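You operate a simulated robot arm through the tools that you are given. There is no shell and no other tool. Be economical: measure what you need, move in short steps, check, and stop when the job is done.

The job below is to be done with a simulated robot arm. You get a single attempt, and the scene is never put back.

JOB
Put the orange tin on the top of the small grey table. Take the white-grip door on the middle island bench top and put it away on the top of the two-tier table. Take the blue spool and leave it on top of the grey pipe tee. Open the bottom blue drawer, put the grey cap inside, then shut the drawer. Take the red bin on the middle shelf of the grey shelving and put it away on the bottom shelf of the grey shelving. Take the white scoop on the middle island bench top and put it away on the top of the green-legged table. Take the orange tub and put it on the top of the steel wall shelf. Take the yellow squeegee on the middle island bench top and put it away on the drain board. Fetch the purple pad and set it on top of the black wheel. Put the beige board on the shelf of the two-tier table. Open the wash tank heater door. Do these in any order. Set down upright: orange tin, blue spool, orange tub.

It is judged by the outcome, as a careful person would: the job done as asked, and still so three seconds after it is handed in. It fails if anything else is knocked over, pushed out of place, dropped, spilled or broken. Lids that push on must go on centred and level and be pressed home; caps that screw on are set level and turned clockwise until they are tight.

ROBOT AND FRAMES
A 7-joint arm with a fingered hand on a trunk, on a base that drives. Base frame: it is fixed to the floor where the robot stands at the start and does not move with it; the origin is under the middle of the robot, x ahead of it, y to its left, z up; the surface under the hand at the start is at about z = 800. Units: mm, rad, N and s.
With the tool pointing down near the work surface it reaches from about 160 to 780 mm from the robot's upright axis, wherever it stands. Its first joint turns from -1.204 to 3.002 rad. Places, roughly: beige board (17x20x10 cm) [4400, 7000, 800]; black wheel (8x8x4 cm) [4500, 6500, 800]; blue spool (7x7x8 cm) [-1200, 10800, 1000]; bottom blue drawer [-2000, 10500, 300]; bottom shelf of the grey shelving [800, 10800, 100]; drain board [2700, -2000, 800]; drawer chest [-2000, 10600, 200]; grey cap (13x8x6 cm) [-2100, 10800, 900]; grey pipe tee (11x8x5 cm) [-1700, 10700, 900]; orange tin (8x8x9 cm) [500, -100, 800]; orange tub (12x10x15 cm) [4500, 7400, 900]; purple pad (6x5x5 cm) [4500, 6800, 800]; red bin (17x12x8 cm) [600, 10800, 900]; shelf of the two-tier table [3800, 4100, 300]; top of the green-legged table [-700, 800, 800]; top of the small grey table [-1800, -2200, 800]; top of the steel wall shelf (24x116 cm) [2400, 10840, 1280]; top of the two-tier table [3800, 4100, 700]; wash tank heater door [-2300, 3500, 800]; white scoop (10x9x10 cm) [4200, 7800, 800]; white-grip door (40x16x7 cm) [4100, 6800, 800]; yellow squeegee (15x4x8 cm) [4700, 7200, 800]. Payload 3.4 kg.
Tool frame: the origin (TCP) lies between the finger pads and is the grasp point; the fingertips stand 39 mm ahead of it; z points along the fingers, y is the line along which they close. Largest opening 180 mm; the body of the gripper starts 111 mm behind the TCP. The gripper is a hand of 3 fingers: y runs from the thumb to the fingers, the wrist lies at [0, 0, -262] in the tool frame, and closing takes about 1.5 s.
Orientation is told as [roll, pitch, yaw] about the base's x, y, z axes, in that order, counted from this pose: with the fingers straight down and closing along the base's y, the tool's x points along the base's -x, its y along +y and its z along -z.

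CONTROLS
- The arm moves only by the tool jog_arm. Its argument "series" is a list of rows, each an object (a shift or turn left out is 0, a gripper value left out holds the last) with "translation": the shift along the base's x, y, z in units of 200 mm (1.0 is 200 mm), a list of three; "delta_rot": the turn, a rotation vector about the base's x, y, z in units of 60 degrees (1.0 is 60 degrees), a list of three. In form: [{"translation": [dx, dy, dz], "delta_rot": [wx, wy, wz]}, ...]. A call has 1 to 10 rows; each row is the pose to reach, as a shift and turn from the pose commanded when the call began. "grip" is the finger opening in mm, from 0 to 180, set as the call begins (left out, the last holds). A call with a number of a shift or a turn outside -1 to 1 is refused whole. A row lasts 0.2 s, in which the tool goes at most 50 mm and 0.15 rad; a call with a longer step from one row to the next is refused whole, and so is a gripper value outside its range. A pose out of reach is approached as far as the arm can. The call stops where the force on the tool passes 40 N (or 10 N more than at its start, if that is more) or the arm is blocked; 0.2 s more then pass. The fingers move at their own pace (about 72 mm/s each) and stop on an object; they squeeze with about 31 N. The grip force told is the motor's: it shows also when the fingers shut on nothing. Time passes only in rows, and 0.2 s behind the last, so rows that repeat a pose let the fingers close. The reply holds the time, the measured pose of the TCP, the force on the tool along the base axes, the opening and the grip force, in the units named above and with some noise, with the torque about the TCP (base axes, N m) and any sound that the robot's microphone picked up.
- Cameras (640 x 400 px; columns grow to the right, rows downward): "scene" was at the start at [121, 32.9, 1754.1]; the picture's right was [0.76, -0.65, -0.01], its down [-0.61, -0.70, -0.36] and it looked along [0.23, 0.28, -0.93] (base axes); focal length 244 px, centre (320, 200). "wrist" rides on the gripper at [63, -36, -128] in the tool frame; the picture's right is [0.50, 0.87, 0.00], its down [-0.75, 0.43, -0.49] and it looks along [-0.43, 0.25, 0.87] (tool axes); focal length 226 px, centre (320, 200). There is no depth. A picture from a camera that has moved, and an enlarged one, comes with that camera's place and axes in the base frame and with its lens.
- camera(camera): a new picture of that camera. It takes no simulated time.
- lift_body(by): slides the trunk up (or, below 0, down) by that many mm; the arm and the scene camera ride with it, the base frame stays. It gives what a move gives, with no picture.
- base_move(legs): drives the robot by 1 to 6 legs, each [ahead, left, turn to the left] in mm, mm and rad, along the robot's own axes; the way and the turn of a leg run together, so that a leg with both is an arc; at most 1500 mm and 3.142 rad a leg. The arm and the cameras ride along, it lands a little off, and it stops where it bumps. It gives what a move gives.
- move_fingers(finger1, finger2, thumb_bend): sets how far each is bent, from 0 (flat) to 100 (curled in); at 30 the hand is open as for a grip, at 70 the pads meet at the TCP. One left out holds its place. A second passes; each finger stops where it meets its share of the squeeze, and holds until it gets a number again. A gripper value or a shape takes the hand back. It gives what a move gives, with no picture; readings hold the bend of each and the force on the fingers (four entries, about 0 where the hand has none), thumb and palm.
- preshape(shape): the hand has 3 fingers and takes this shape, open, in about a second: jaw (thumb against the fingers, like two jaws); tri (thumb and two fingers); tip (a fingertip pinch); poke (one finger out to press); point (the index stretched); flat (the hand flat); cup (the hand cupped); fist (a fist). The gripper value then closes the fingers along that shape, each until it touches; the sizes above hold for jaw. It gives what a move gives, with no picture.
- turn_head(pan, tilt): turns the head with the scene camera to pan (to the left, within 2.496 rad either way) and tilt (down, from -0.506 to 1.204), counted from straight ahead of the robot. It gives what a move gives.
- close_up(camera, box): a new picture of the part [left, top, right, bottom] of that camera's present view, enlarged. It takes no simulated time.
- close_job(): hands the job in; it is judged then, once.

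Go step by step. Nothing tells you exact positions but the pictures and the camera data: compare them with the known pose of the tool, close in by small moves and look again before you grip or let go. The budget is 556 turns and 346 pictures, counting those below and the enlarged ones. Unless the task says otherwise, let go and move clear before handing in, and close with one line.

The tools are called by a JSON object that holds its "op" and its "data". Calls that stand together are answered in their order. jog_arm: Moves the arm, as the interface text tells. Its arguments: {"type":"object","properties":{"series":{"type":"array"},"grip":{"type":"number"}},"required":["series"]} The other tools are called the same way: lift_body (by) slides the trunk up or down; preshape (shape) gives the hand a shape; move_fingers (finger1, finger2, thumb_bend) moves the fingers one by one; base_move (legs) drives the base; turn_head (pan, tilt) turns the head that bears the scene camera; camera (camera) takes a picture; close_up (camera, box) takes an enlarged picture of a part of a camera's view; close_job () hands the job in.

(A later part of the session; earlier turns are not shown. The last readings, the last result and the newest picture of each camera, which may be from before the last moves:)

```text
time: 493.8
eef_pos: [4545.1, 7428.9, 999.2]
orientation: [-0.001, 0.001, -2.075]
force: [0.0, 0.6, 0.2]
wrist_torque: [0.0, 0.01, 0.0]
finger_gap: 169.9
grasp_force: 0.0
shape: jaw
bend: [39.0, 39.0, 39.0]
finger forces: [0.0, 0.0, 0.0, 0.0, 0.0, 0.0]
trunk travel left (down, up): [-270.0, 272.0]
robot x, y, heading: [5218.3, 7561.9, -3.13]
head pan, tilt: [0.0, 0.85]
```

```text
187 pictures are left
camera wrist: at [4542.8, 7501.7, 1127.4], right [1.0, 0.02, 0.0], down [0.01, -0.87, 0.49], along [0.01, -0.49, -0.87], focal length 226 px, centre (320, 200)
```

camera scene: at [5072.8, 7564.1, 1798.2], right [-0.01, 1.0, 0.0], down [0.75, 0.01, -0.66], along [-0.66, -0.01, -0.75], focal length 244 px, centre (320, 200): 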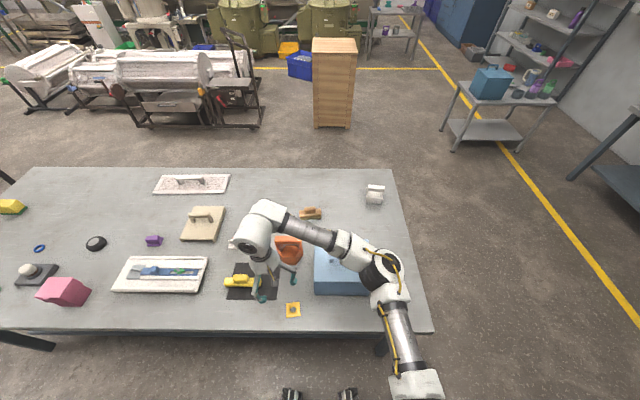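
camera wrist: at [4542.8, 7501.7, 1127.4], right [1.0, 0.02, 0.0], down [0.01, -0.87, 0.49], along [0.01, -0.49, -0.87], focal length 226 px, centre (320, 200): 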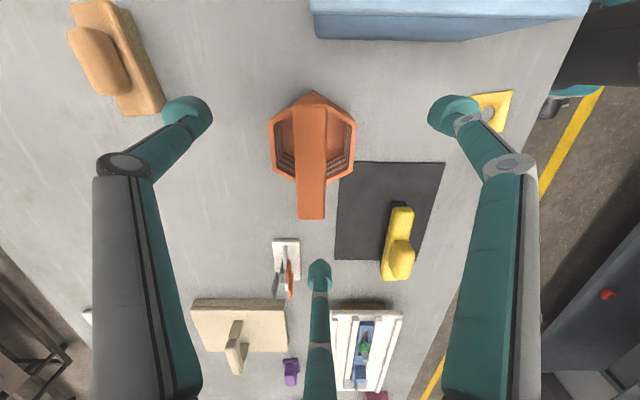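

{"op": "jog_arm", "data": {"series": [{"translation": [-0.04, 0.02, 0], "delta_rot": [0, 0, -0.12]}, {"translation": [-0.045, 0.025, 0], "delta_rot": [0, 0, -0.25]}, {"translation": [-0.045, 0.025, 0], "delta_rot": [0, 0, -0.38]}, {"translation": [-0.045, 0.025, 0], "delta_rot": [0, 0, -0.5]}, {"translation": [-0.045, 0.025, -0.2], "delta_rot": [0, 0, -0.5]}, {"translation": [-0.045, 0.025, -0.3], "delta_rot": [0, 0, -0.5]}, {"translation": [-0.045, 0.025, -0.3], "delta_rot": [0, 0, -0.5]}]}}

{"op": "camera", "data": {"camera": "wrist"}}

```text
time: 495.4
eef_pos: [4534.0, 7436.1, 939.1]
orientation: [0.002, 0.001, -2.599]
force: [-0.3, 0.7, 0.2]
wrist_torque: [-0.03, 0.02, 0.0]
finger_gap: 170.2
grasp_force: 0.1
shape: jaw
bend: [39.0, 39.0, 39.0]
finger forces: [0.0, 0.0, 0.0, 0.0, 0.0, 0.0]
trunk travel left (down, up): [-270.0, 272.0]
robot x, y, heading: [5220.9, 7564.9, -3.126]
head pan, tilt: [0.0, 0.85]
```

```text
186 pictures are left
camera wrist: at [4568.5, 7499.0, 1067.2], right [0.87, -0.49, 0.0], down [-0.42, -0.76, 0.49], along [-0.24, -0.43, -0.87], focal length 226 px, centre (320, 200)
```

wrist: 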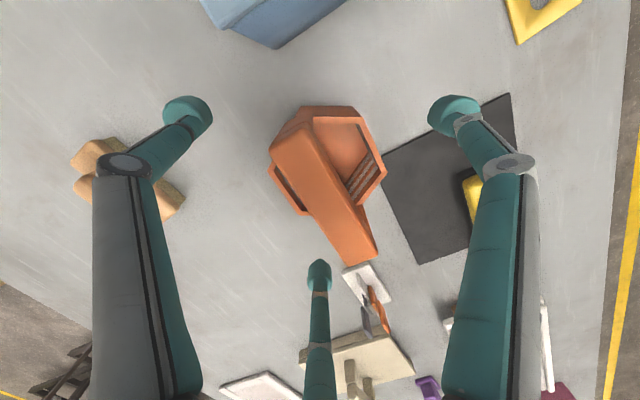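

{"op": "jog_arm", "data": {"series": [{"translation": [0, 0, -0.15]}, {"translation": [0, 0, -0.3]}, {"translation": [0, 0, -0.4]}, {"translation": [0, 0, -0.42]}, {"translation": [0, 0, -0.42]}]}}

{"op": "camera", "data": {"camera": "wrist"}}

```text
time: 496.6
eef_pos: [4535.3, 7434.6, 853.4]
orientation: [0.002, 0.001, -2.599]
force: [0.0, 0.0, -0.1]
wrist_torque: [0.03, -0.03, 0.01]
finger_gap: 170.1
grasp_force: 0.1
shape: jaw
bend: [39.0, 39.0, 39.0]
finger forces: [0.1, 0.0, 0.0, 0.0, 0.0, 0.0]
trunk travel left (down, up): [-270.0, 272.0]
robot x, y, heading: [5216.8, 7564.4, -3.129]
head pan, tilt: [0.0, 0.85]
```

```text
185 pictures are left
camera wrist: at [4570.2, 7498.0, 982.3], right [0.87, -0.49, 0.0], down [-0.42, -0.76, 0.49], along [-0.24, -0.43, -0.87], focal length 226 px, centre (320, 200)
```

wrist: 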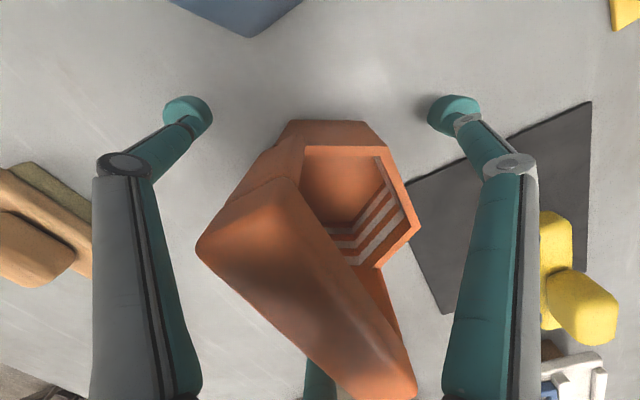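

{"op": "jog_arm", "data": {"series": [{}, {}, {}, {}, {}, {}, {}, {}, {}], "grip": 0}}

{"op": "jog_arm", "data": {"series": [{"translation": [0, 0, 0.05]}, {"translation": [0, 0, 0.2]}, {"translation": [0, 0, 0.4]}, {"translation": [0, 0, 0.6]}, {"translation": [0, 0, 0.8]}, {"translation": [0, 0, 0.8]}]}}

{"op": "camera", "data": {"camera": "wrist"}}

{"op": "close_up", "data": {"camera": "scene", "box": [200, 180, 360, 320]}}

```text
time: 498.6
eef_pos: [4535.7, 7434.5, 853.6]
orientation: [0.0, 0.002, -2.601]
force: [-0.1, -0.7, 0.1]
wrist_torque: [0.01, 0.01, -0.01]
finger_gap: 87.4
grasp_force: 30.8
shape: jaw
bend: [70.0, 70.0, 73.0]
finger forces: [28.3, 28.4, 0.0, 0.0, 28.3, 0.0]
trunk travel left (down, up): [-270.0, 272.0]
robot x, y, heading: [5217.0, 7561.6, -3.13]
head pan, tilt: [0.0, 0.85]
```

```text
time: 500.0
eef_pos: [4536.8, 7435.2, 1014.6]
orientation: [0.002, 0.005, -2.6]
force: [-0.1, -0.2, -1.7]
wrist_torque: [-0.01, 0.01, 0.02]
finger_gap: 87.1
grasp_force: 30.8
shape: jaw
bend: [70.0, 70.0, 73.0]
finger forces: [28.4, 28.3, 0.0, 0.0, 28.4, 0.0]
trunk travel left (down, up): [-270.0, 272.0]
robot x, y, heading: [5215.4, 7561.7, -3.128]
head pan, tilt: [0.0, 0.85]
```

```text
184 pictures are left
camera wrist: at [4570.3, 7498.2, 1143.2], right [0.87, -0.49, 0.0], down [-0.42, -0.76, 0.49], along [-0.24, -0.43, -0.87], focal length 226 px, centre (320, 200)
```

wrist: 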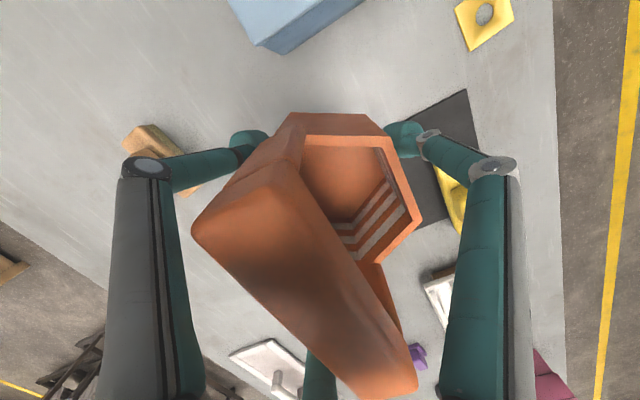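

```text
2.86 times, centred on (280, 250) of scene
camera zoom: at [5070.4, 7564.2, 1797.8], right [-0.01, 1.0, 0.0], down [0.75, 0.01, -0.66], along [-0.66, -0.01, -0.75], focal length 698 px, centre (434, 57)
```

zoom: 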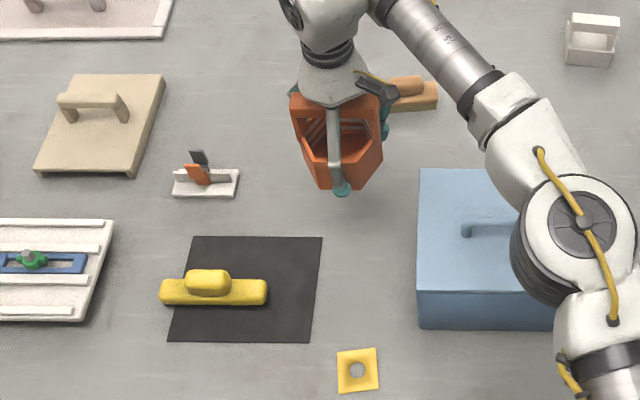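

The tub is held upright. I carry it west through the corridor toward the wall shelf.

{"op": "base_move", "data": {"legs": [[0, -950, 0], [1400, 0, 0], [1400, 0, 0], [720, 0, 0]]}}

{"op": "base_move", "data": {"legs": [[0, 0, -1.58]]}}

{"op": "turn_head", "data": {"pan": -0.2, "tilt": 0.4}}

{"op": "camera", "data": {"camera": "scene"}}

```text
time: 521.6
eef_pos: [991.6, 8346.8, 1014.8]
orientation: [0.002, 0.003, -2.617]
force: [0.4, 0.6, -1.7]
wrist_torque: [0.04, 0.01, 0.0]
finger_gap: 87.2
grasp_force: 30.7
shape: jaw
bend: [70.0, 70.0, 73.0]
finger forces: [28.4, 28.4, 0.0, 0.1, 28.3, 0.0]
trunk travel left (down, up): [-270.0, 272.0]
robot x, y, heading: [1672.8, 8466.7, 3.139]
head pan, tilt: [0.0, 0.85]
```

```text
time: 526.0
eef_pos: [1582.9, 9150.3, 1017.9]
orientation: [-0.002, 0.0, 2.055]
force: [-0.4, 0.4, -1.6]
wrist_torque: [0.0, 0.01, -0.03]
finger_gap: 87.2
grasp_force: 30.9
shape: jaw
bend: [70.0, 70.0, 73.0]
finger forces: [28.1, 28.5, 0.0, 0.0, 28.1, 0.0]
trunk travel left (down, up): [-270.0, 272.0]
robot x, y, heading: [1673.2, 8465.2, 1.529]
head pan, tilt: [0.0, 0.85]
```

```text
time: 526.9
eef_pos: [1582.5, 9148.5, 1019.5]
orientation: [-0.003, -0.004, 2.057]
force: [-0.4, -0.1, -1.1]
wrist_torque: [0.02, -0.02, 0.0]
finger_gap: 86.9
grasp_force: 31.3
shape: jaw
bend: [70.0, 70.0, 73.0]
finger forces: [28.7, 28.6, 0.1, 0.1, 28.3, 0.0]
trunk travel left (down, up): [-270.0, 272.0]
robot x, y, heading: [1674.6, 8464.4, 1.529]
head pan, tilt: [-0.201, 0.4]
```

```text
182 pictures are left
camera scene: at [1702.2, 8624.1, 1837.0], right [0.97, -0.24, 0.0], down [-0.1, -0.38, -0.92], along [0.22, 0.89, -0.39], focal length 244 px, centre (320, 200)
```

scene: 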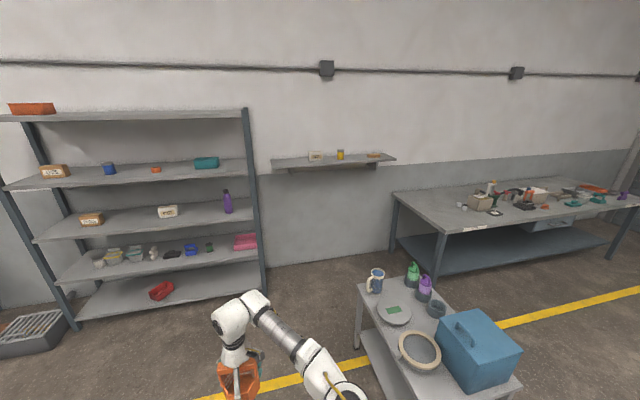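

{"op": "base_move", "data": {"legs": [[1450, 0, 0.04], [0, -330, 0]]}}

{"op": "lift_body", "data": {"by": 270}}

{"op": "jog_arm", "data": {"series": [{"translation": [0, 0, 0.2]}, {"translation": [0, 0, 0.4]}, {"translation": [0, 0, 0.6]}, {"translation": [0, 0, 0.6]}]}}

{"op": "turn_head", "data": {"pan": 0.0, "tilt": 0.7}}

{"op": "camera", "data": {"camera": "scene"}}

```text
time: 533.0
eef_pos: [1562.4, 10462.1, 1021.8]
orientation: [-0.007, -0.003, 2.12]
force: [-0.2, 0.2, -0.8]
wrist_torque: [0.0, -0.01, 0.01]
finger_gap: 86.8
grasp_force: 31.4
shape: jaw
bend: [71.0, 70.0, 73.0]
finger forces: [29.1, 28.8, 0.0, 0.0, 28.5, 0.0]
trunk travel left (down, up): [-270.0, 272.0]
robot x, y, heading: [1696.3, 9798.1, 1.587]
head pan, tilt: [-0.201, 0.4]
stopped in leg 1: the robot was blocked; the commanded pose is now the measured one
```

```text
time: 535.8
eef_pos: [1558.8, 10470.9, 1286.6]
orientation: [-0.007, 0.006, 2.119]
force: [0.2, -0.6, -1.9]
wrist_torque: [-0.01, 0.01, 0.0]
finger_gap: 87.0
grasp_force: 31.1
shape: jaw
bend: [71.0, 70.0, 73.0]
finger forces: [28.9, 28.9, 0.0, 0.1, 28.8, 0.0]
trunk travel left (down, up): [-540.0, 2.0]
robot x, y, heading: [1699.0, 9797.6, 1.584]
head pan, tilt: [-0.201, 0.4]
```

```text
time: 536.8
eef_pos: [1565.9, 10453.1, 1393.7]
orientation: [-0.006, 0.004, 2.118]
force: [-0.4, -0.4, -2.0]
wrist_torque: [-0.01, 0.02, -0.02]
finger_gap: 86.7
grasp_force: 30.7
shape: jaw
bend: [71.0, 70.0, 73.0]
finger forces: [28.9, 29.0, 0.1, 0.1, 29.0, 0.1]
out of reach, approached as far as the arm can: row 1, 2, 3, 4
trunk travel left (down, up): [-540.0, 2.0]
robot x, y, heading: [1695.8, 9801.4, 1.584]
head pan, tilt: [-0.201, 0.4]
```

```text
time: 537.6
eef_pos: [1566.1, 10453.1, 1395.2]
orientation: [-0.009, 0.004, 2.118]
force: [0.4, -0.3, -1.5]
wrist_torque: [0.0, -0.02, -0.03]
finger_gap: 86.5
grasp_force: 31.1
shape: jaw
bend: [71.0, 70.0, 73.0]
finger forces: [29.0, 29.0, 0.0, 0.1, 29.0, 0.0]
trunk travel left (down, up): [-540.0, 2.0]
robot x, y, heading: [1697.8, 9799.2, 1.577]
head pan, tilt: [0.0, 0.7]
```

```text
181 pictures are left
camera scene: at [1696.5, 9862.2, 2080.6], right [1.0, 0.01, 0.0], down [0.01, -0.65, -0.76], along [-0.01, 0.76, -0.65], focal length 244 px, centre (320, 200)
```

scene: 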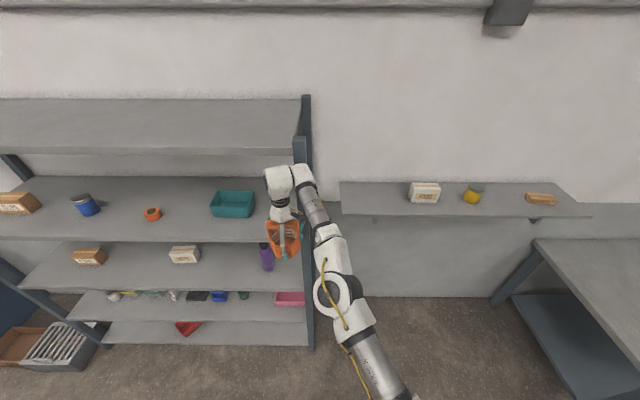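

The arm met the shelving's corner post. I back off, shift right past the post, and approach the free left part of the wall shelf.

{"op": "base_move", "data": {"legs": [[-180, 0, 0], [0, -420, 0]]}}

{"op": "camera", "data": {"camera": "scene"}}

{"op": "camera", "data": {"camera": "wrist"}}

```text
time: 540.9
eef_pos: [1871.0, 10269.7, 1393.1]
orientation: [-0.035, 0.015, 2.126]
force: [-0.7, 1.1, -1.2]
wrist_torque: [-0.02, -0.13, 0.0]
finger_gap: 86.6
grasp_force: 30.5
shape: jaw
bend: [71.0, 70.0, 73.0]
finger forces: [29.0, 29.1, 0.0, 0.0, 28.9, 0.1]
trunk travel left (down, up): [-540.0, 2.0]
robot x, y, heading: [2044.4, 9625.4, 1.585]
head pan, tilt: [0.0, 0.7]
stopped in leg 2: the robot was blocked; the commanded pose is now the measured one
```

```text
180 pictures are left
camera scene: at [2002.6, 9687.3, 2080.1], right [1.0, 0.01, 0.02], down [0.02, -0.65, -0.76], along [0.0, 0.76, -0.65], focal length 244 px, centre (320, 200)
```

scene: 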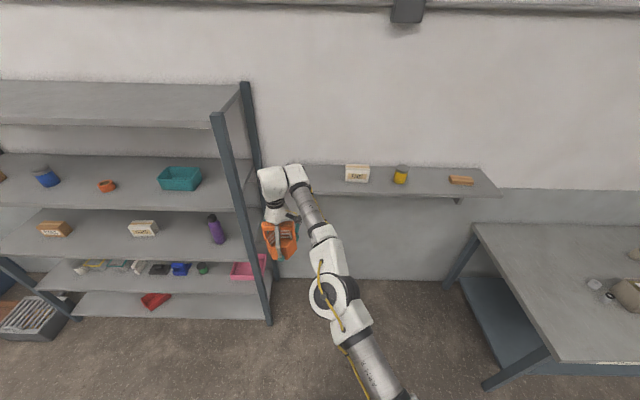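

```text
179 pictures are left
camera wrist: at [1929.6, 10235.1, 1523.2], right [-0.47, -0.88, -0.02], down [-0.79, 0.41, 0.46], along [-0.4, 0.24, -0.89], focal length 226 px, centre (320, 200)
```

wrist: 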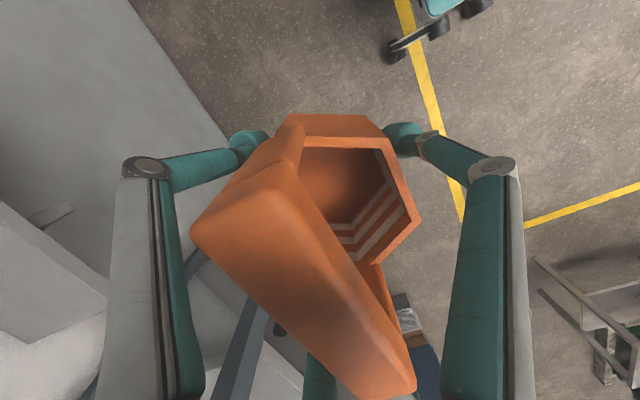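

The base touched something at its right—probably the cart. I look.

{"op": "base_move", "data": {"legs": [[0, 60, 0]]}}

{"op": "turn_head", "data": {"pan": -1.3, "tilt": 0.9}}

{"op": "camera", "data": {"camera": "scene"}}

```text
time: 541.8
eef_pos: [1842.2, 10281.4, 1400.4]
orientation: [-0.016, 0.007, 2.122]
force: [-0.3, 0.2, -1.7]
wrist_torque: [-0.01, -0.07, -0.03]
finger_gap: 86.8
grasp_force: 31.0
shape: jaw
bend: [71.0, 70.0, 73.0]
finger forces: [28.8, 29.1, 0.0, 0.0, 28.9, 0.1]
trunk travel left (down, up): [-540.0, 2.0]
robot x, y, heading: [1989.8, 9624.4, 1.592]
head pan, tilt: [0.0, 0.7]
```

```text
time: 543.3
eef_pos: [1834.4, 10266.6, 1402.2]
orientation: [-0.019, -0.001, 2.126]
force: [-0.5, -0.3, -2.6]
wrist_torque: [0.07, -0.09, -0.02]
finger_gap: 86.7
grasp_force: 30.6
shape: jaw
bend: [71.0, 70.0, 73.0]
finger forces: [29.5, 29.6, 0.0, 0.0, 29.7, 0.0]
trunk travel left (down, up): [-540.0, 2.0]
robot x, y, heading: [1977.6, 9621.9, 1.583]
head pan, tilt: [-1.3, 0.901]
```

```text
178 pictures are left
camera scene: at [2049.4, 9619.9, 2064.4], right [0.28, -0.96, 0.0], down [-0.75, -0.22, -0.62], along [0.6, 0.17, -0.78], focal length 244 px, centre (320, 200)
```

scene: 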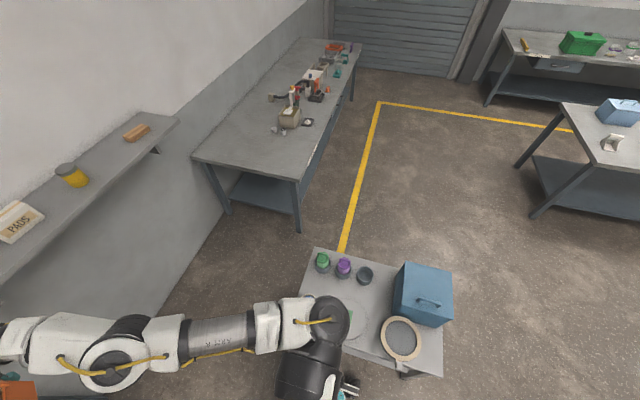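

The cart's things are standing; I keep left of it, drive forward past its end, then shift right over the wall shelf.

{"op": "base_move", "data": {"legs": [[0, 20, -0.01], [480, 0, 0]]}}

{"op": "turn_head", "data": {"pan": -2.2, "tilt": 0.8}}

{"op": "camera", "data": {"camera": "scene"}}

{"op": "turn_head", "data": {"pan": 0.0, "tilt": 0.8}}

{"op": "camera", "data": {"camera": "scene"}}

```text
time: 546.6
eef_pos: [1884.8, 10771.7, 1411.2]
orientation: [0.014, -0.016, 2.106]
force: [1.1, 0.0, -1.1]
wrist_torque: [0.04, 0.06, -0.01]
finger_gap: 86.6
grasp_force: 30.9
shape: jaw
bend: [71.0, 70.0, 73.0]
finger forces: [29.4, 29.5, 0.1, 0.1, 29.8, 0.0]
trunk travel left (down, up): [-540.0, 2.0]
robot x, y, heading: [1971.5, 10115.5, 1.57]
head pan, tilt: [-1.3, 0.901]
```

```text
time: 547.8
eef_pos: [1853.7, 10764.9, 1408.8]
orientation: [-0.005, -0.006, 2.107]
force: [-0.7, -0.6, -1.8]
wrist_torque: [0.04, -0.05, 0.04]
finger_gap: 86.4
grasp_force: 31.0
shape: jaw
bend: [71.0, 70.0, 73.0]
finger forces: [29.5, 29.5, 0.0, 0.0, 29.7, 0.0]
trunk travel left (down, up): [-540.0, 2.0]
robot x, y, heading: [1972.2, 10110.9, 1.571]
head pan, tilt: [-2.201, 0.799]
```

```text
177 pictures are left
camera scene: at [2040.8, 10041.7, 2072.5], right [-0.59, -0.81, 0.0], down [-0.58, 0.42, -0.7], along [0.56, -0.41, -0.72], focal length 244 px, centre (320, 200)
```

scene: 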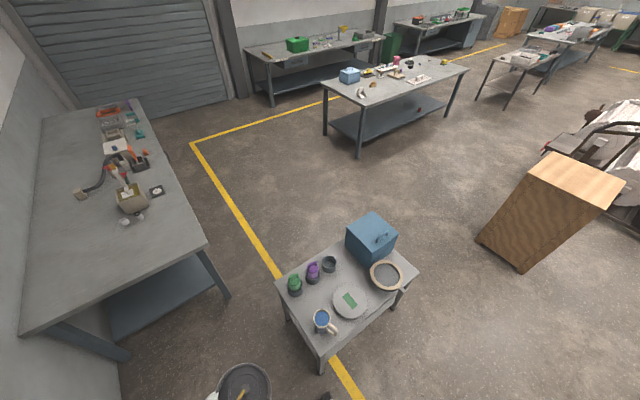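

```text
time: 549.9
eef_pos: [1848.5, 10769.9, 1410.1]
orientation: [-0.006, -0.003, 2.105]
force: [-2.0, 0.6, -1.2]
wrist_torque: [0.0, -0.07, -0.02]
finger_gap: 86.5
grasp_force: 30.9
shape: jaw
bend: [71.0, 70.0, 73.0]
finger forces: [29.4, 29.5, 0.1, 0.1, 29.6, 0.0]
trunk travel left (down, up): [-540.0, 2.0]
robot x, y, heading: [1971.7, 10112.3, 1.574]
head pan, tilt: [0.0, 0.799]
```

```text
176 pictures are left
camera scene: at [1955.2, 10170.6, 2072.2], right [1.0, 0.0, 0.01], down [0.0, -0.72, -0.69], along [0.01, 0.69, -0.72], focal length 244 px, centre (320, 200)
```

scene: 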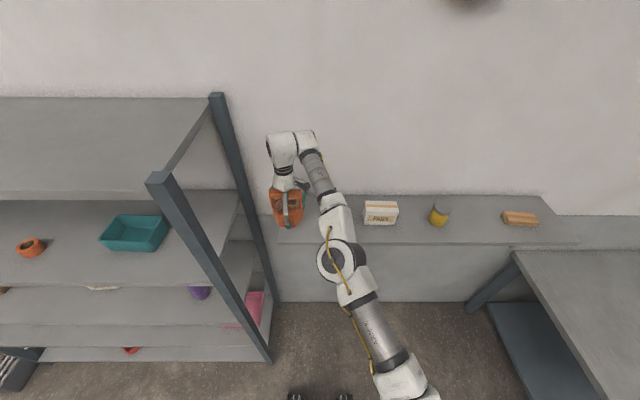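

{"op": "base_move", "data": {"legs": [[20, -120, 0]]}}

{"op": "jog_arm", "data": {"series": [{"translation": [0, 0.12, -0.08]}, {"translation": [0, 0.2, -0.15]}, {"translation": [0, 0.2, -0.2]}, {"translation": [0, 0.2, -0.2]}, {"translation": [0, 0.2, -0.2]}]}}

{"op": "camera", "data": {"camera": "wrist"}}

{"op": "close_up", "data": {"camera": "scene", "box": [220, 120, 420, 260]}}

```text
time: 551.1
eef_pos: [1932.0, 10785.7, 1406.2]
orientation: [-0.027, 0.007, 2.111]
force: [-1.1, -0.3, -1.7]
wrist_torque: [-0.01, -0.16, 0.01]
finger_gap: 86.2
grasp_force: 31.4
shape: jaw
bend: [71.0, 70.0, 73.0]
finger forces: [29.4, 29.7, 0.0, 0.0, 29.5, 0.0]
trunk travel left (down, up): [-540.0, 2.0]
robot x, y, heading: [2082.0, 10131.1, 1.565]
head pan, tilt: [0.0, 0.799]
```

```text
time: 552.3
eef_pos: [1988.2, 10806.7, 1382.6]
orientation: [0.004, -0.01, 2.107]
force: [0.8, 0.5, -0.8]
wrist_torque: [0.0, 0.08, -0.03]
finger_gap: 86.5
grasp_force: 31.1
shape: jaw
bend: [71.0, 70.0, 73.0]
finger forces: [29.2, 29.6, 0.1, 0.0, 29.6, 0.0]
out of reach, approached as far as the arm can: row 1, 2, 3, 4, 5
trunk travel left (down, up): [-540.0, 2.0]
robot x, y, heading: [2088.1, 10129.9, 1.572]
head pan, tilt: [0.0, 0.799]
```

```text
175 pictures are left
camera wrist: at [2051.5, 10770.6, 1510.0], right [-0.49, -0.87, 0.0], down [-0.76, 0.42, 0.5], along [-0.44, 0.25, -0.87], focal length 226 px, centre (320, 200)
```

wrist: 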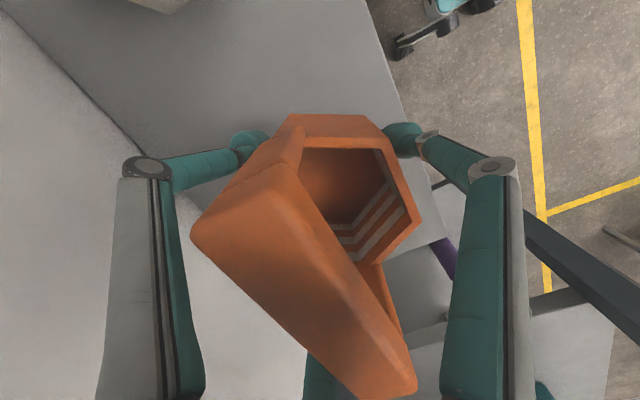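

```text
2.86 times, centred on (320, 190) of scene
camera zoom: at [2088.3, 10192.3, 2072.2], right [1.0, 0.0, 0.0], down [0.0, -0.72, -0.69], along [0.0, 0.69, -0.72], focal length 698 px, centre (320, 229)
```

zoom: 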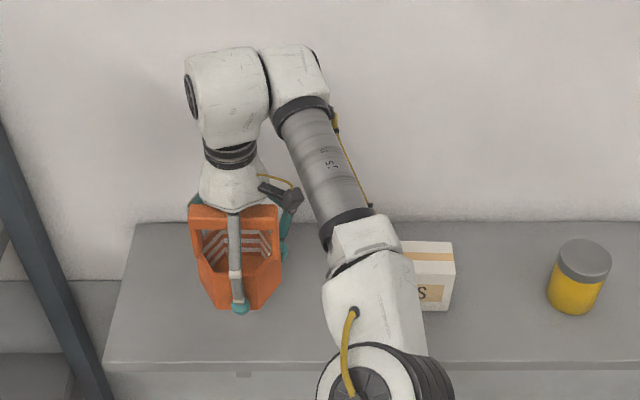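

{"op": "jog_arm", "data": {"series": [{"translation": [0, 0.03, -0.08]}, {"translation": [0, 0.05, -0.14]}, {"translation": [0, 0.05, -0.18]}, {"translation": [0, 0.05, -0.21]}, {"translation": [0, 0.05, -0.21]}]}}

{"op": "camera", "data": {"camera": "wrist"}}

```text
time: 553.5
eef_pos: [1990.4, 10805.5, 1339.2]
orientation: [0.002, -0.013, 2.107]
force: [0.4, -1.2, -1.3]
wrist_torque: [0.02, 0.04, -0.02]
finger_gap: 86.6
grasp_force: 30.8
shape: jaw
bend: [71.0, 70.0, 73.0]
finger forces: [29.3, 29.4, 0.1, 0.0, 29.7, 0.0]
trunk travel left (down, up): [-540.0, 2.0]
robot x, y, heading: [2088.0, 10134.9, 1.568]
head pan, tilt: [0.0, 0.799]
```

```text
173 pictures are left
camera wrist: at [2054.1, 10770.0, 1466.9], right [-0.49, -0.87, -0.01], down [-0.76, 0.42, 0.5], along [-0.44, 0.25, -0.86], focal length 226 px, centre (320, 200)
```

wrist: 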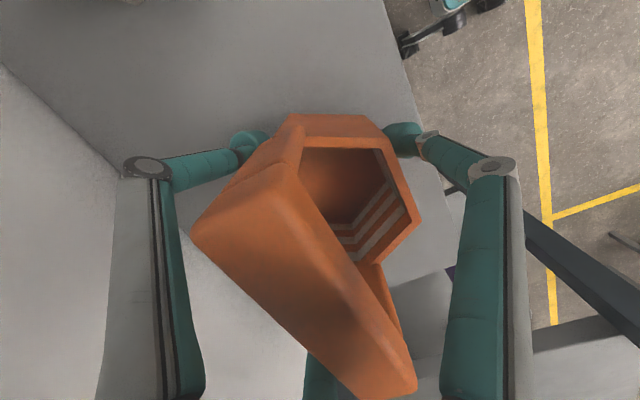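

{"op": "jog_arm", "data": {"series": [{"translation": [0, 0.05, 0]}, {"translation": [0, 0.08, -0.02]}, {"translation": [0, 0.08, -0.04]}, {"translation": [0, 0.08, -0.055]}, {"translation": [0, 0.08, -0.07]}, {"translation": [0, 0.08, -0.085]}, {"translation": [0, 0.08, -0.1]}]}}

```text
time: 555.1
eef_pos: [1997.6, 10818.1, 1322.4]
orientation: [0.004, -0.017, 2.107]
force: [-2.1, 1.8, 12.7]
wrist_torque: [-0.21, -0.11, -0.09]
finger_gap: 86.1
grasp_force: 30.5
shape: jaw
bend: [71.0, 70.0, 74.0]
finger forces: [29.7, 33.0, 0.0, 0.0, 29.4, 0.1]
out of reach, approached as far as the arm can: row 1, 2, 3, 4, 5, 6, 7
trunk travel left (down, up): [-540.0, 2.0]
robot x, y, heading: [2086.3, 10134.4, 1.565]
head pan, tilt: [0.0, 0.799]
```

Contact with the shelf. I release and rise clear.

{"op": "jog_arm", "data": {"series": [{}, {}, {}, {}, {}, {}, {}, {}], "grip": 165}}

{"op": "camera", "data": {"camera": "wrist"}}

{"op": "close_up", "data": {"camera": "scene", "box": [220, 120, 420, 260]}}

```text
time: 556.9
eef_pos: [1992.2, 10819.9, 1319.5]
orientation: [0.0, -0.011, 2.108]
force: [0.9, 0.0, 0.5]
wrist_torque: [-0.03, 0.12, 0.01]
finger_gap: 165.0
grasp_force: 0.1
shape: jaw
bend: [43.0, 43.0, 43.0]
finger forces: [0.0, 0.0, 0.1, 0.1, 0.0, 0.0]
trunk travel left (down, up): [-540.0, 2.0]
robot x, y, heading: [2090.1, 10134.6, 1.567]
head pan, tilt: [0.0, 0.799]
```

```text
172 pictures are left
camera wrist: at [2055.4, 10783.6, 1447.0], right [-0.49, -0.87, 0.0], down [-0.76, 0.42, 0.5], along [-0.44, 0.25, -0.87], focal length 226 px, centre (320, 200)
```

wrist: 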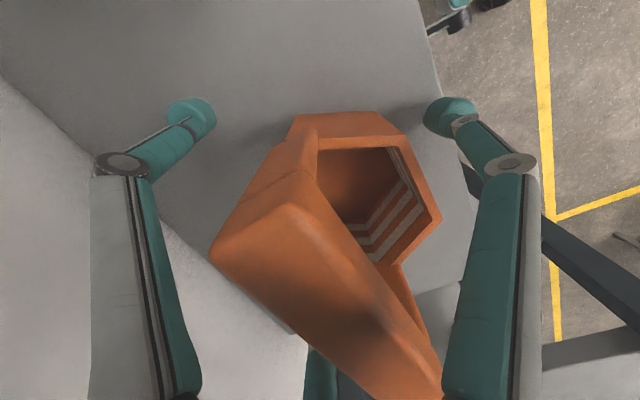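

```text
2.86 times, centred on (320, 190) of scene
camera zoom: at [2101.9, 10190.5, 2072.2], right [1.0, 0.0, -0.01], down [-0.01, -0.72, -0.69], along [0.0, 0.69, -0.72], focal length 698 px, centre (320, 229)
```

zoom: 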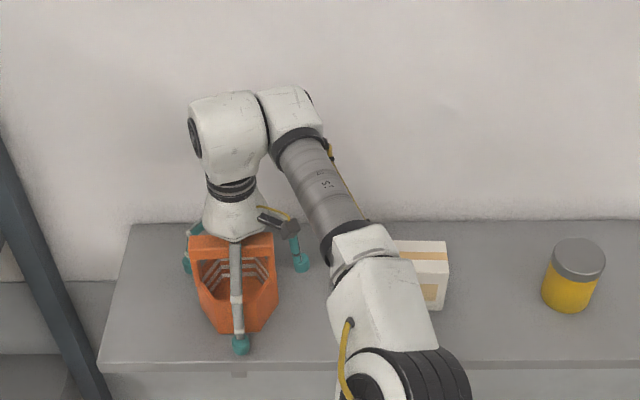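

Released. To lift the hand straight off I need the base closer; I open fully and shift base and arm in small opposing steps so the hand stays around the tub.

{"op": "jog_arm", "data": {"series": [{"translation": [0, 0, 0.03]}, {"translation": [0, 0, 0.05]}, {"translation": [0, 0, 0.05]}], "grip": 180}}

{"op": "jog_arm", "data": {"series": [{"translation": [0, -0.06, 0]}, {"translation": [0, -0.1, 0]}, {"translation": [0, -0.1, 0]}]}}

{"op": "base_move", "data": {"legs": [[40, 0, 0]]}}

{"op": "jog_arm", "data": {"series": [{"translation": [0, -0.1, 0]}, {"translation": [0, -0.2, 0]}, {"translation": [0, -0.2, 0]}]}}

{"op": "base_move", "data": {"legs": [[40, 0, 0]]}}

{"op": "camera", "data": {"camera": "wrist"}}

```text
time: 557.7
eef_pos: [1982.2, 10820.5, 1328.3]
orientation: [0.0, -0.01, 2.109]
force: [0.2, 0.2, 0.7]
wrist_torque: [-0.03, 0.01, -0.02]
finger_gap: 179.7
grasp_force: 0.0
shape: jaw
bend: [30.0, 30.0, 30.0]
finger forces: [0.1, 0.1, 0.1, 0.0, 0.0, 0.1]
trunk travel left (down, up): [-540.0, 2.0]
robot x, y, heading: [2087.6, 10131.2, 1.564]
head pan, tilt: [0.0, 0.799]
```

```text
time: 558.5
eef_pos: [1970.3, 10797.5, 1327.8]
orientation: [-0.009, -0.006, 2.113]
force: [0.0, 0.3, -0.8]
wrist_torque: [0.01, -0.06, -0.01]
finger_gap: 180.0
grasp_force: 0.1
shape: jaw
bend: [30.0, 30.0, 30.0]
finger forces: [0.0, 0.0, 0.0, 0.0, 0.0, 0.0]
trunk travel left (down, up): [-540.0, 2.0]
robot x, y, heading: [2079.5, 10131.4, 1.571]
head pan, tilt: [0.0, 0.799]
```

```text
time: 559.4
eef_pos: [1970.8, 10831.1, 1329.3]
orientation: [-0.012, -0.007, 2.111]
force: [-0.3, 0.0, -0.4]
wrist_torque: [0.01, -0.06, 0.01]
finger_gap: 179.9
grasp_force: 0.0
shape: jaw
bend: [30.0, 30.0, 30.0]
finger forces: [0.0, 0.1, 0.0, 0.0, 0.0, 0.1]
trunk travel left (down, up): [-540.0, 2.0]
robot x, y, heading: [2081.0, 10173.5, 1.563]
head pan, tilt: [0.0, 0.799]
```

```text
time: 560.2
eef_pos: [1970.1, 10795.7, 1327.4]
orientation: [-0.008, -0.007, 2.113]
force: [-0.1, 0.5, -0.7]
wrist_torque: [0.03, -0.09, 0.03]
finger_gap: 179.8
grasp_force: 0.1
shape: jaw
bend: [30.0, 30.0, 30.0]
finger forces: [0.1, 0.0, 0.1, 0.1, 0.9, 0.0]
trunk travel left (down, up): [-540.0, 2.0]
robot x, y, heading: [2084.4, 10171.5, 1.572]
head pan, tilt: [0.0, 0.799]
```

```text
time: 561.0
eef_pos: [1971.6, 10829.6, 1331.2]
orientation: [-0.009, -0.012, 2.112]
force: [0.4, 0.3, -0.2]
wrist_torque: [0.02, 0.02, 0.02]
finger_gap: 179.8
grasp_force: 0.0
shape: jaw
bend: [30.0, 30.0, 30.0]
finger forces: [0.0, 0.0, 0.1, 0.0, 0.0, 0.0]
trunk travel left (down, up): [-540.0, 2.0]
robot x, y, heading: [2085.6, 10210.6, 1.565]
head pan, tilt: [0.0, 0.799]
```

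```text
170 pictures are left
camera wrist: at [2034.7, 10792.9, 1459.7], right [-0.48, -0.87, -0.01], down [-0.76, 0.41, 0.5], along [-0.43, 0.25, -0.87], focal length 226 px, centre (320, 200)
```

wrist: 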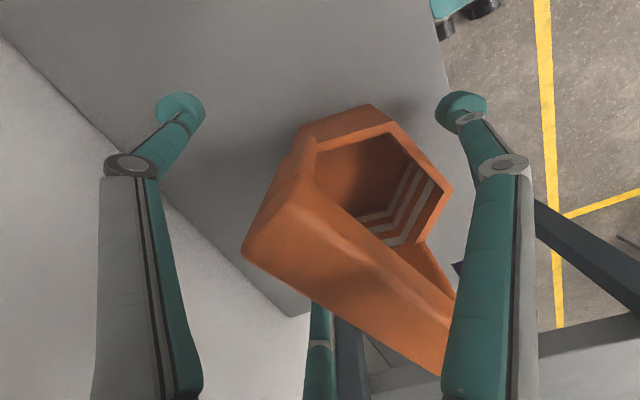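

{"op": "jog_arm", "data": {"series": [{"translation": [-0.04, -0.08, 0]}, {"translation": [-0.08, -0.16, 0]}, {"translation": [-0.08, -0.16, 0]}]}}

{"op": "camera", "data": {"camera": "wrist"}}

```text
time: 561.9
eef_pos: [1957.6, 10802.2, 1328.3]
orientation: [-0.008, -0.011, 2.111]
force: [1.4, 0.3, 2.9]
wrist_torque: [0.07, -0.04, 0.01]
finger_gap: 179.7
grasp_force: 0.0
shape: jaw
bend: [30.0, 30.0, 30.0]
finger forces: [0.0, 0.0, 0.0, 0.0, 3.1, 0.0]
trunk travel left (down, up): [-540.0, 2.0]
robot x, y, heading: [2082.6, 10213.2, 1.571]
head pan, tilt: [0.0, 0.799]
```

```text
169 pictures are left
camera wrist: at [2020.6, 10764.9, 1457.1], right [-0.48, -0.87, -0.01], down [-0.76, 0.42, 0.5], along [-0.43, 0.25, -0.87], focal length 226 px, centre (320, 200)
```

wrist: 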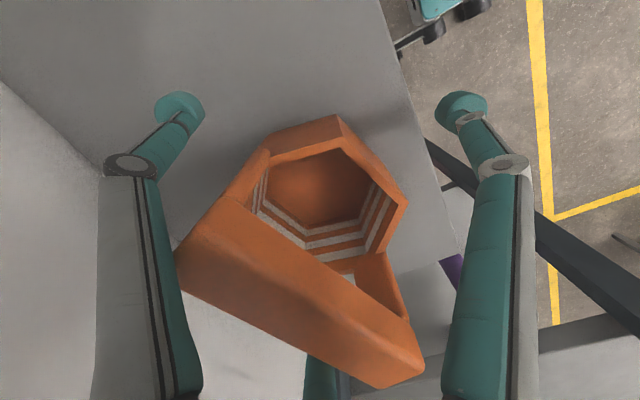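

{"op": "jog_arm", "data": {"series": [{"translation": [0.025, 0.045, 0]}, {"translation": [0.025, 0.045, 0.05]}, {"translation": [0.025, 0.045, 0.15]}, {"translation": [0.025, 0.045, 0.25]}, {"translation": [0.025, 0.045, 0.25]}]}}

{"op": "camera", "data": {"camera": "wrist"}}

```text
time: 563.0
eef_pos: [1963.8, 10809.6, 1380.5]
orientation: [-0.007, -0.012, 2.111]
force: [0.3, 0.0, -0.2]
wrist_torque: [0.01, 0.01, 0.0]
finger_gap: 179.9
grasp_force: 0.0
shape: jaw
bend: [30.0, 30.0, 30.0]
finger forces: [0.0, 0.0, 0.0, 0.0, 0.0, 0.0]
trunk travel left (down, up): [-540.0, 2.0]
robot x, y, heading: [2081.4, 10211.8, 1.566]
head pan, tilt: [0.0, 0.799]
```

```text
168 pictures are left
camera wrist: at [2026.8, 10774.1, 1508.1], right [-0.48, -0.87, -0.01], down [-0.76, 0.42, 0.5], along [-0.43, 0.25, -0.87], focal length 226 px, centre (320, 200)
```

wrist: 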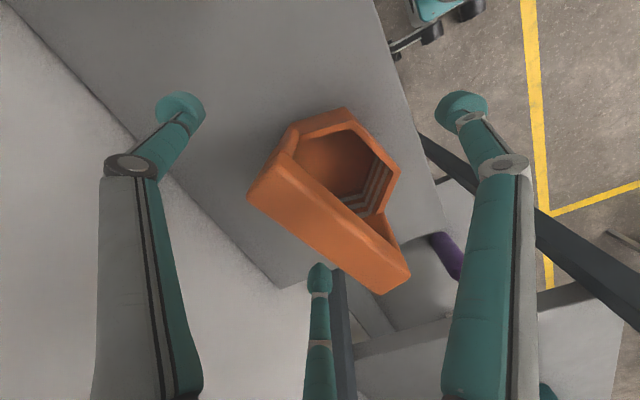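

{"op": "jog_arm", "data": {"series": [{"translation": [0, 0, 0.2]}, {"translation": [0, 0, 0.4]}, {"translation": [0, 0, 0.55]}, {"translation": [0, 0, 0.55]}]}}

{"op": "close_up", "data": {"camera": "scene", "box": [220, 120, 420, 280]}}

```text
time: 564.0
eef_pos: [1963.7, 10810.6, 1490.9]
orientation: [-0.008, -0.011, 2.112]
force: [0.2, -0.8, 0.0]
wrist_torque: [-0.02, -0.03, 0.04]
finger_gap: 180.0
grasp_force: 0.1
shape: jaw
bend: [30.0, 30.0, 30.0]
finger forces: [0.0, 0.0, 0.2, 0.0, 0.1, 0.0]
trunk travel left (down, up): [-540.0, 2.0]
robot x, y, heading: [2080.7, 10211.1, 1.564]
head pan, tilt: [0.0, 0.799]
```

```text
2.50 times, centred on (320, 200) of scene
camera zoom: at [2083.0, 10269.5, 2072.3], right [1.0, 0.0, 0.0], down [0.0, -0.72, -0.69], along [0.0, 0.69, -0.72], focal length 611 px, centre (320, 200)
```

zoom: 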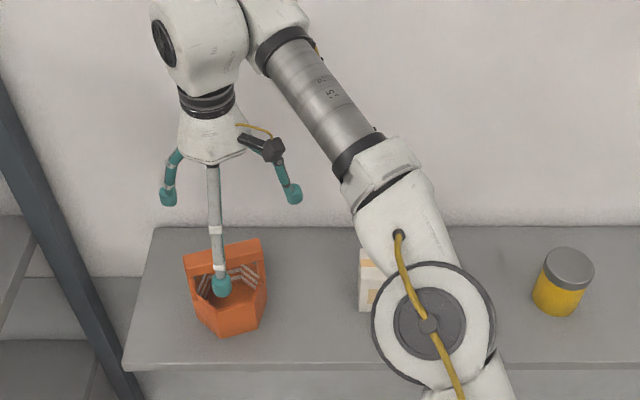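

The orange tub stands upright on the wall shelf. I withdraw around the cart and return to the island's west side.

{"op": "base_move", "data": {"legs": [[-80, 0, 0], [0, 130, 0], [-1500, 0, 0], [-150, 0, 0]]}}

{"op": "lift_body", "data": {"by": -270}}

{"op": "base_move", "data": {"legs": [[0, 0, -1.571], [1450, 0, 0]]}}

```text
time: 566.4
eef_pos: [1787.5, 10709.2, 1498.8]
orientation: [-0.028, -0.022, 2.109]
force: [-2.5, -1.2, -1.1]
wrist_torque: [0.12, -0.35, -0.03]
finger_gap: 180.1
grasp_force: 0.1
shape: jaw
bend: [30.0, 30.0, 30.0]
finger forces: [0.1, 0.1, 0.0, 0.0, 0.0, 0.0]
trunk travel left (down, up): [-540.0, 2.0]
robot x, y, heading: [1950.2, 10126.9, 1.576]
head pan, tilt: [0.0, 0.799]
stopped in leg 3: the robot was blocked; the commanded pose is now the measured one
```

```text
time: 568.4
eef_pos: [1811.8, 10711.2, 1291.6]
orientation: [-0.014, -0.05, 2.112]
force: [-32.1, 11.5, 64.3]
wrist_torque: [4.33, -6.35, 3.25]
finger_gap: 179.9
grasp_force: 0.2
shape: jaw
bend: [30.0, 30.0, 20.0]
finger forces: [0.0, 0.0, 0.0, 0.0, 63.7, 0.0]
trunk travel left (down, up): [-315.0, 227.0]
robot x, y, heading: [1947.1, 10127.7, 1.57]
head pan, tilt: [0.0, 0.799]
stopped: the force on the tool passed its limit at 54 N (the readings are from after the stop); the commanded pose is now the measured one
```

```text
time: 569.5
eef_pos: [1862.8, 10716.5, 1300.8]
orientation: [-0.005, -0.066, 2.048]
force: [-8.2, -5.1, 39.8]
wrist_torque: [1.77, -3.74, -0.2]
finger_gap: 180.0
grasp_force: 0.1
shape: jaw
bend: [30.0, 30.0, 26.0]
finger forces: [0.0, 0.0, 0.1, 0.0, 39.7, 0.0]
trunk travel left (down, up): [-315.0, 227.0]
robot x, y, heading: [1943.0, 10129.0, 1.515]
head pan, tilt: [0.0, 0.799]
stopped in leg 1: the force on the tool passed its limit at 89 N (the readings are from after the stop); the commanded pose is now the measured one
```

That went wrong: the base was blocked going back and the lowered thumb pressed on the wall shelf's left end. I raise at once and look.

{"op": "lift_body", "data": {"by": 150}}

{"op": "camera", "data": {"camera": "scene"}}

{"op": "camera", "data": {"camera": "wrist"}}

```text
time: 571.3
eef_pos: [1861.0, 10723.0, 1443.7]
orientation: [-0.006, -0.054, 2.045]
force: [0.3, 0.1, -0.1]
wrist_torque: [-0.03, -0.01, 0.03]
finger_gap: 179.9
grasp_force: 0.1
shape: jaw
bend: [30.0, 30.0, 30.0]
finger forces: [0.0, 0.0, 0.0, 0.0, 0.0, 0.0]
trunk travel left (down, up): [-465.0, 77.0]
robot x, y, heading: [1945.9, 10125.1, 1.516]
head pan, tilt: [0.0, 0.799]
```

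```text
166 pictures are left
camera scene: at [1949.2, 10186.8, 1998.0], right [1.0, -0.06, 0.0], down [-0.04, -0.72, -0.69], along [0.04, 0.69, -0.72], focal length 244 px, centre (320, 200)
```

scene: 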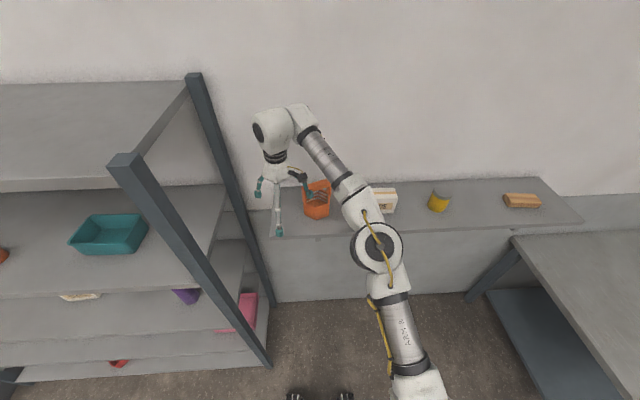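

```text
165 pictures are left
camera wrist: at [1924.5, 10676.9, 1567.7], right [-0.54, -0.84, -0.03], down [-0.72, 0.45, 0.53], along [-0.43, 0.31, -0.85], focal length 226 px, centre (320, 200)
```

wrist: 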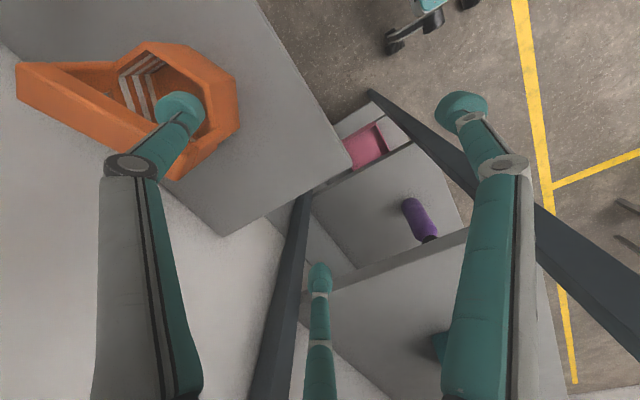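

The tub still stands on the shelf. I raise fully, then move away step by step.

{"op": "lift_body", "data": {"by": 75}}

{"op": "jog_arm", "data": {"series": [{"translation": [0, -0.2, 0]}, {"translation": [0, -0.4, 0]}, {"translation": [0, -0.6, 0]}, {"translation": [0, -0.8, 0]}, {"translation": [0, -0.95, 0]}, {"translation": [0, -0.95, 0]}], "grip": 100}}

{"op": "turn_head", "data": {"pan": -2.0, "tilt": 1.1}}

{"op": "camera", "data": {"camera": "scene"}}

{"op": "turn_head", "data": {"pan": 0, "tilt": 0.6}}

{"op": "camera", "data": {"camera": "scene"}}

```text
time: 572.4
eef_pos: [1861.0, 10723.1, 1517.4]
orientation: [-0.004, -0.055, 2.044]
force: [-0.8, -0.4, 0.4]
wrist_torque: [0.02, 0.04, -0.01]
finger_gap: 180.0
grasp_force: 0.0
shape: jaw
bend: [30.0, 30.0, 30.0]
finger forces: [0.0, 0.1, 0.0, 0.0, 0.0, 0.0]
trunk travel left (down, up): [-540.0, 2.0]
robot x, y, heading: [1946.5, 10127.2, 1.515]
head pan, tilt: [0.0, 0.799]
```

```text
time: 573.8
eef_pos: [1862.1, 10534.0, 1519.1]
orientation: [-0.004, -0.054, 2.045]
force: [-1.1, 0.2, 0.2]
wrist_torque: [-0.02, 0.0, -0.01]
finger_gap: 100.5
grasp_force: 0.0
shape: jaw
bend: [70.0, 70.0, 70.0]
finger forces: [0.1, 0.0, 0.0, 0.0, 0.0, 0.0]
trunk travel left (down, up): [-540.0, 2.0]
robot x, y, heading: [1941.4, 10125.2, 1.511]
head pan, tilt: [0.0, 0.799]
```

```text
time: 575.7
eef_pos: [1863.2, 10532.7, 1518.7]
orientation: [-0.005, -0.056, 2.046]
force: [-0.1, 0.7, 0.4]
wrist_torque: [0.0, -0.01, 0.0]
finger_gap: 100.7
grasp_force: 0.1
shape: jaw
bend: [70.0, 70.0, 70.0]
finger forces: [0.0, 0.0, 0.0, 0.0, 0.0, 0.0]
trunk travel left (down, up): [-540.0, 2.0]
robot x, y, heading: [1943.2, 10128.1, 1.511]
head pan, tilt: [-2.0, 1.1]
```

```text
164 pictures are left
camera scene: at [2001.3, 10072.3, 2051.0], right [-0.47, -0.88, 0.0], down [-0.79, 0.42, -0.45], along [0.4, -0.21, -0.89], focal length 244 px, centre (320, 200)
```

scene: 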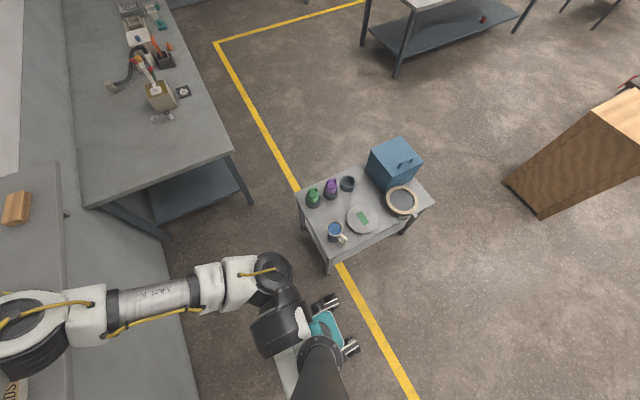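

```text
time: 577.6
eef_pos: [1862.1, 10533.6, 1518.3]
orientation: [-0.003, -0.058, 2.045]
force: [0.2, -0.5, -0.3]
wrist_torque: [-0.02, 0.0, 0.01]
finger_gap: 100.8
grasp_force: 0.1
shape: jaw
bend: [70.0, 70.0, 70.0]
finger forces: [0.0, 0.0, 0.0, 0.0, 0.0, 0.0]
trunk travel left (down, up): [-540.0, 2.0]
robot x, y, heading: [1940.4, 10127.7, 1.514]
head pan, tilt: [0.0, 0.6]
```

```text
163 pictures are left
camera scene: at [1950.7, 10190.3, 2089.4], right [1.0, -0.06, 0.0], down [-0.04, -0.57, -0.82], along [0.05, 0.82, -0.57], focal length 244 px, centre (320, 200)
```

scene: 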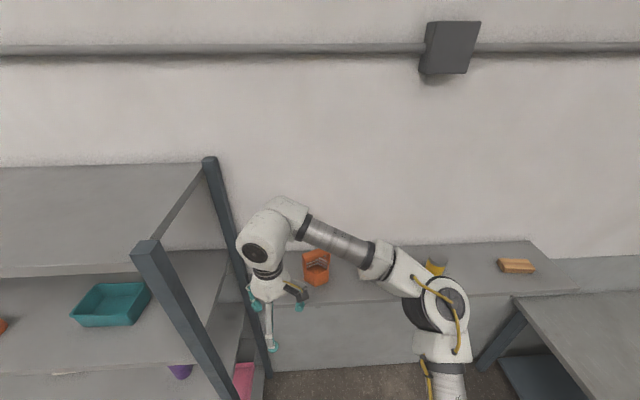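

The tub is fine at about [1977, 10827], and the cart is untouched. I try backing away in a short step.

{"op": "base_move", "data": {"legs": [[-120, 20, 0.05]]}}

```text
time: 578.9
eef_pos: [1831.0, 10410.6, 1520.3]
orientation: [0.0, -0.059, 2.095]
force: [0.7, -0.4, -0.1]
wrist_torque: [-0.02, 0.08, 0.01]
finger_gap: 100.8
grasp_force: 0.1
shape: jaw
bend: [70.0, 70.0, 70.0]
finger forces: [0.1, 0.0, 0.0, 0.0, 0.0, 0.0]
trunk travel left (down, up): [-540.0, 2.0]
robot x, y, heading: [1923.9, 10008.4, 1.567]
head pan, tilt: [0.0, 0.6]
```

{"op": "base_move", "data": {"legs": [[-150, 120, 0], [-1380, 0, 0]]}}

{"op": "lift_body", "data": {"by": -270}}

```text
time: 586.9
eef_pos: [1703.1, 8881.9, 1519.4]
orientation: [-0.005, -0.059, 2.133]
force: [-0.4, 0.2, -0.5]
wrist_torque: [-0.02, -0.02, -0.01]
finger_gap: 100.6
grasp_force: 0.0
shape: jaw
bend: [70.0, 70.0, 70.0]
finger forces: [0.0, 0.1, 0.0, 0.0, 0.1, 0.1]
trunk travel left (down, up): [-540.0, 2.0]
robot x, y, heading: [1820.5, 8487.6, 1.6]
head pan, tilt: [0.0, 0.6]
```

```text
time: 589.6
eef_pos: [1681.1, 8877.8, 1248.9]
orientation: [-0.02, -0.055, 2.135]
force: [-0.1, 0.7, 0.0]
wrist_torque: [0.04, 0.0, 0.03]
finger_gap: 100.7
grasp_force: 0.0
shape: jaw
bend: [70.0, 70.0, 70.0]
finger forces: [0.0, 0.1, 0.0, 0.0, 0.0, 0.0]
trunk travel left (down, up): [-270.0, 272.0]
robot x, y, heading: [1817.4, 8486.6, 1.605]
head pan, tilt: [0.0, 0.6]
```

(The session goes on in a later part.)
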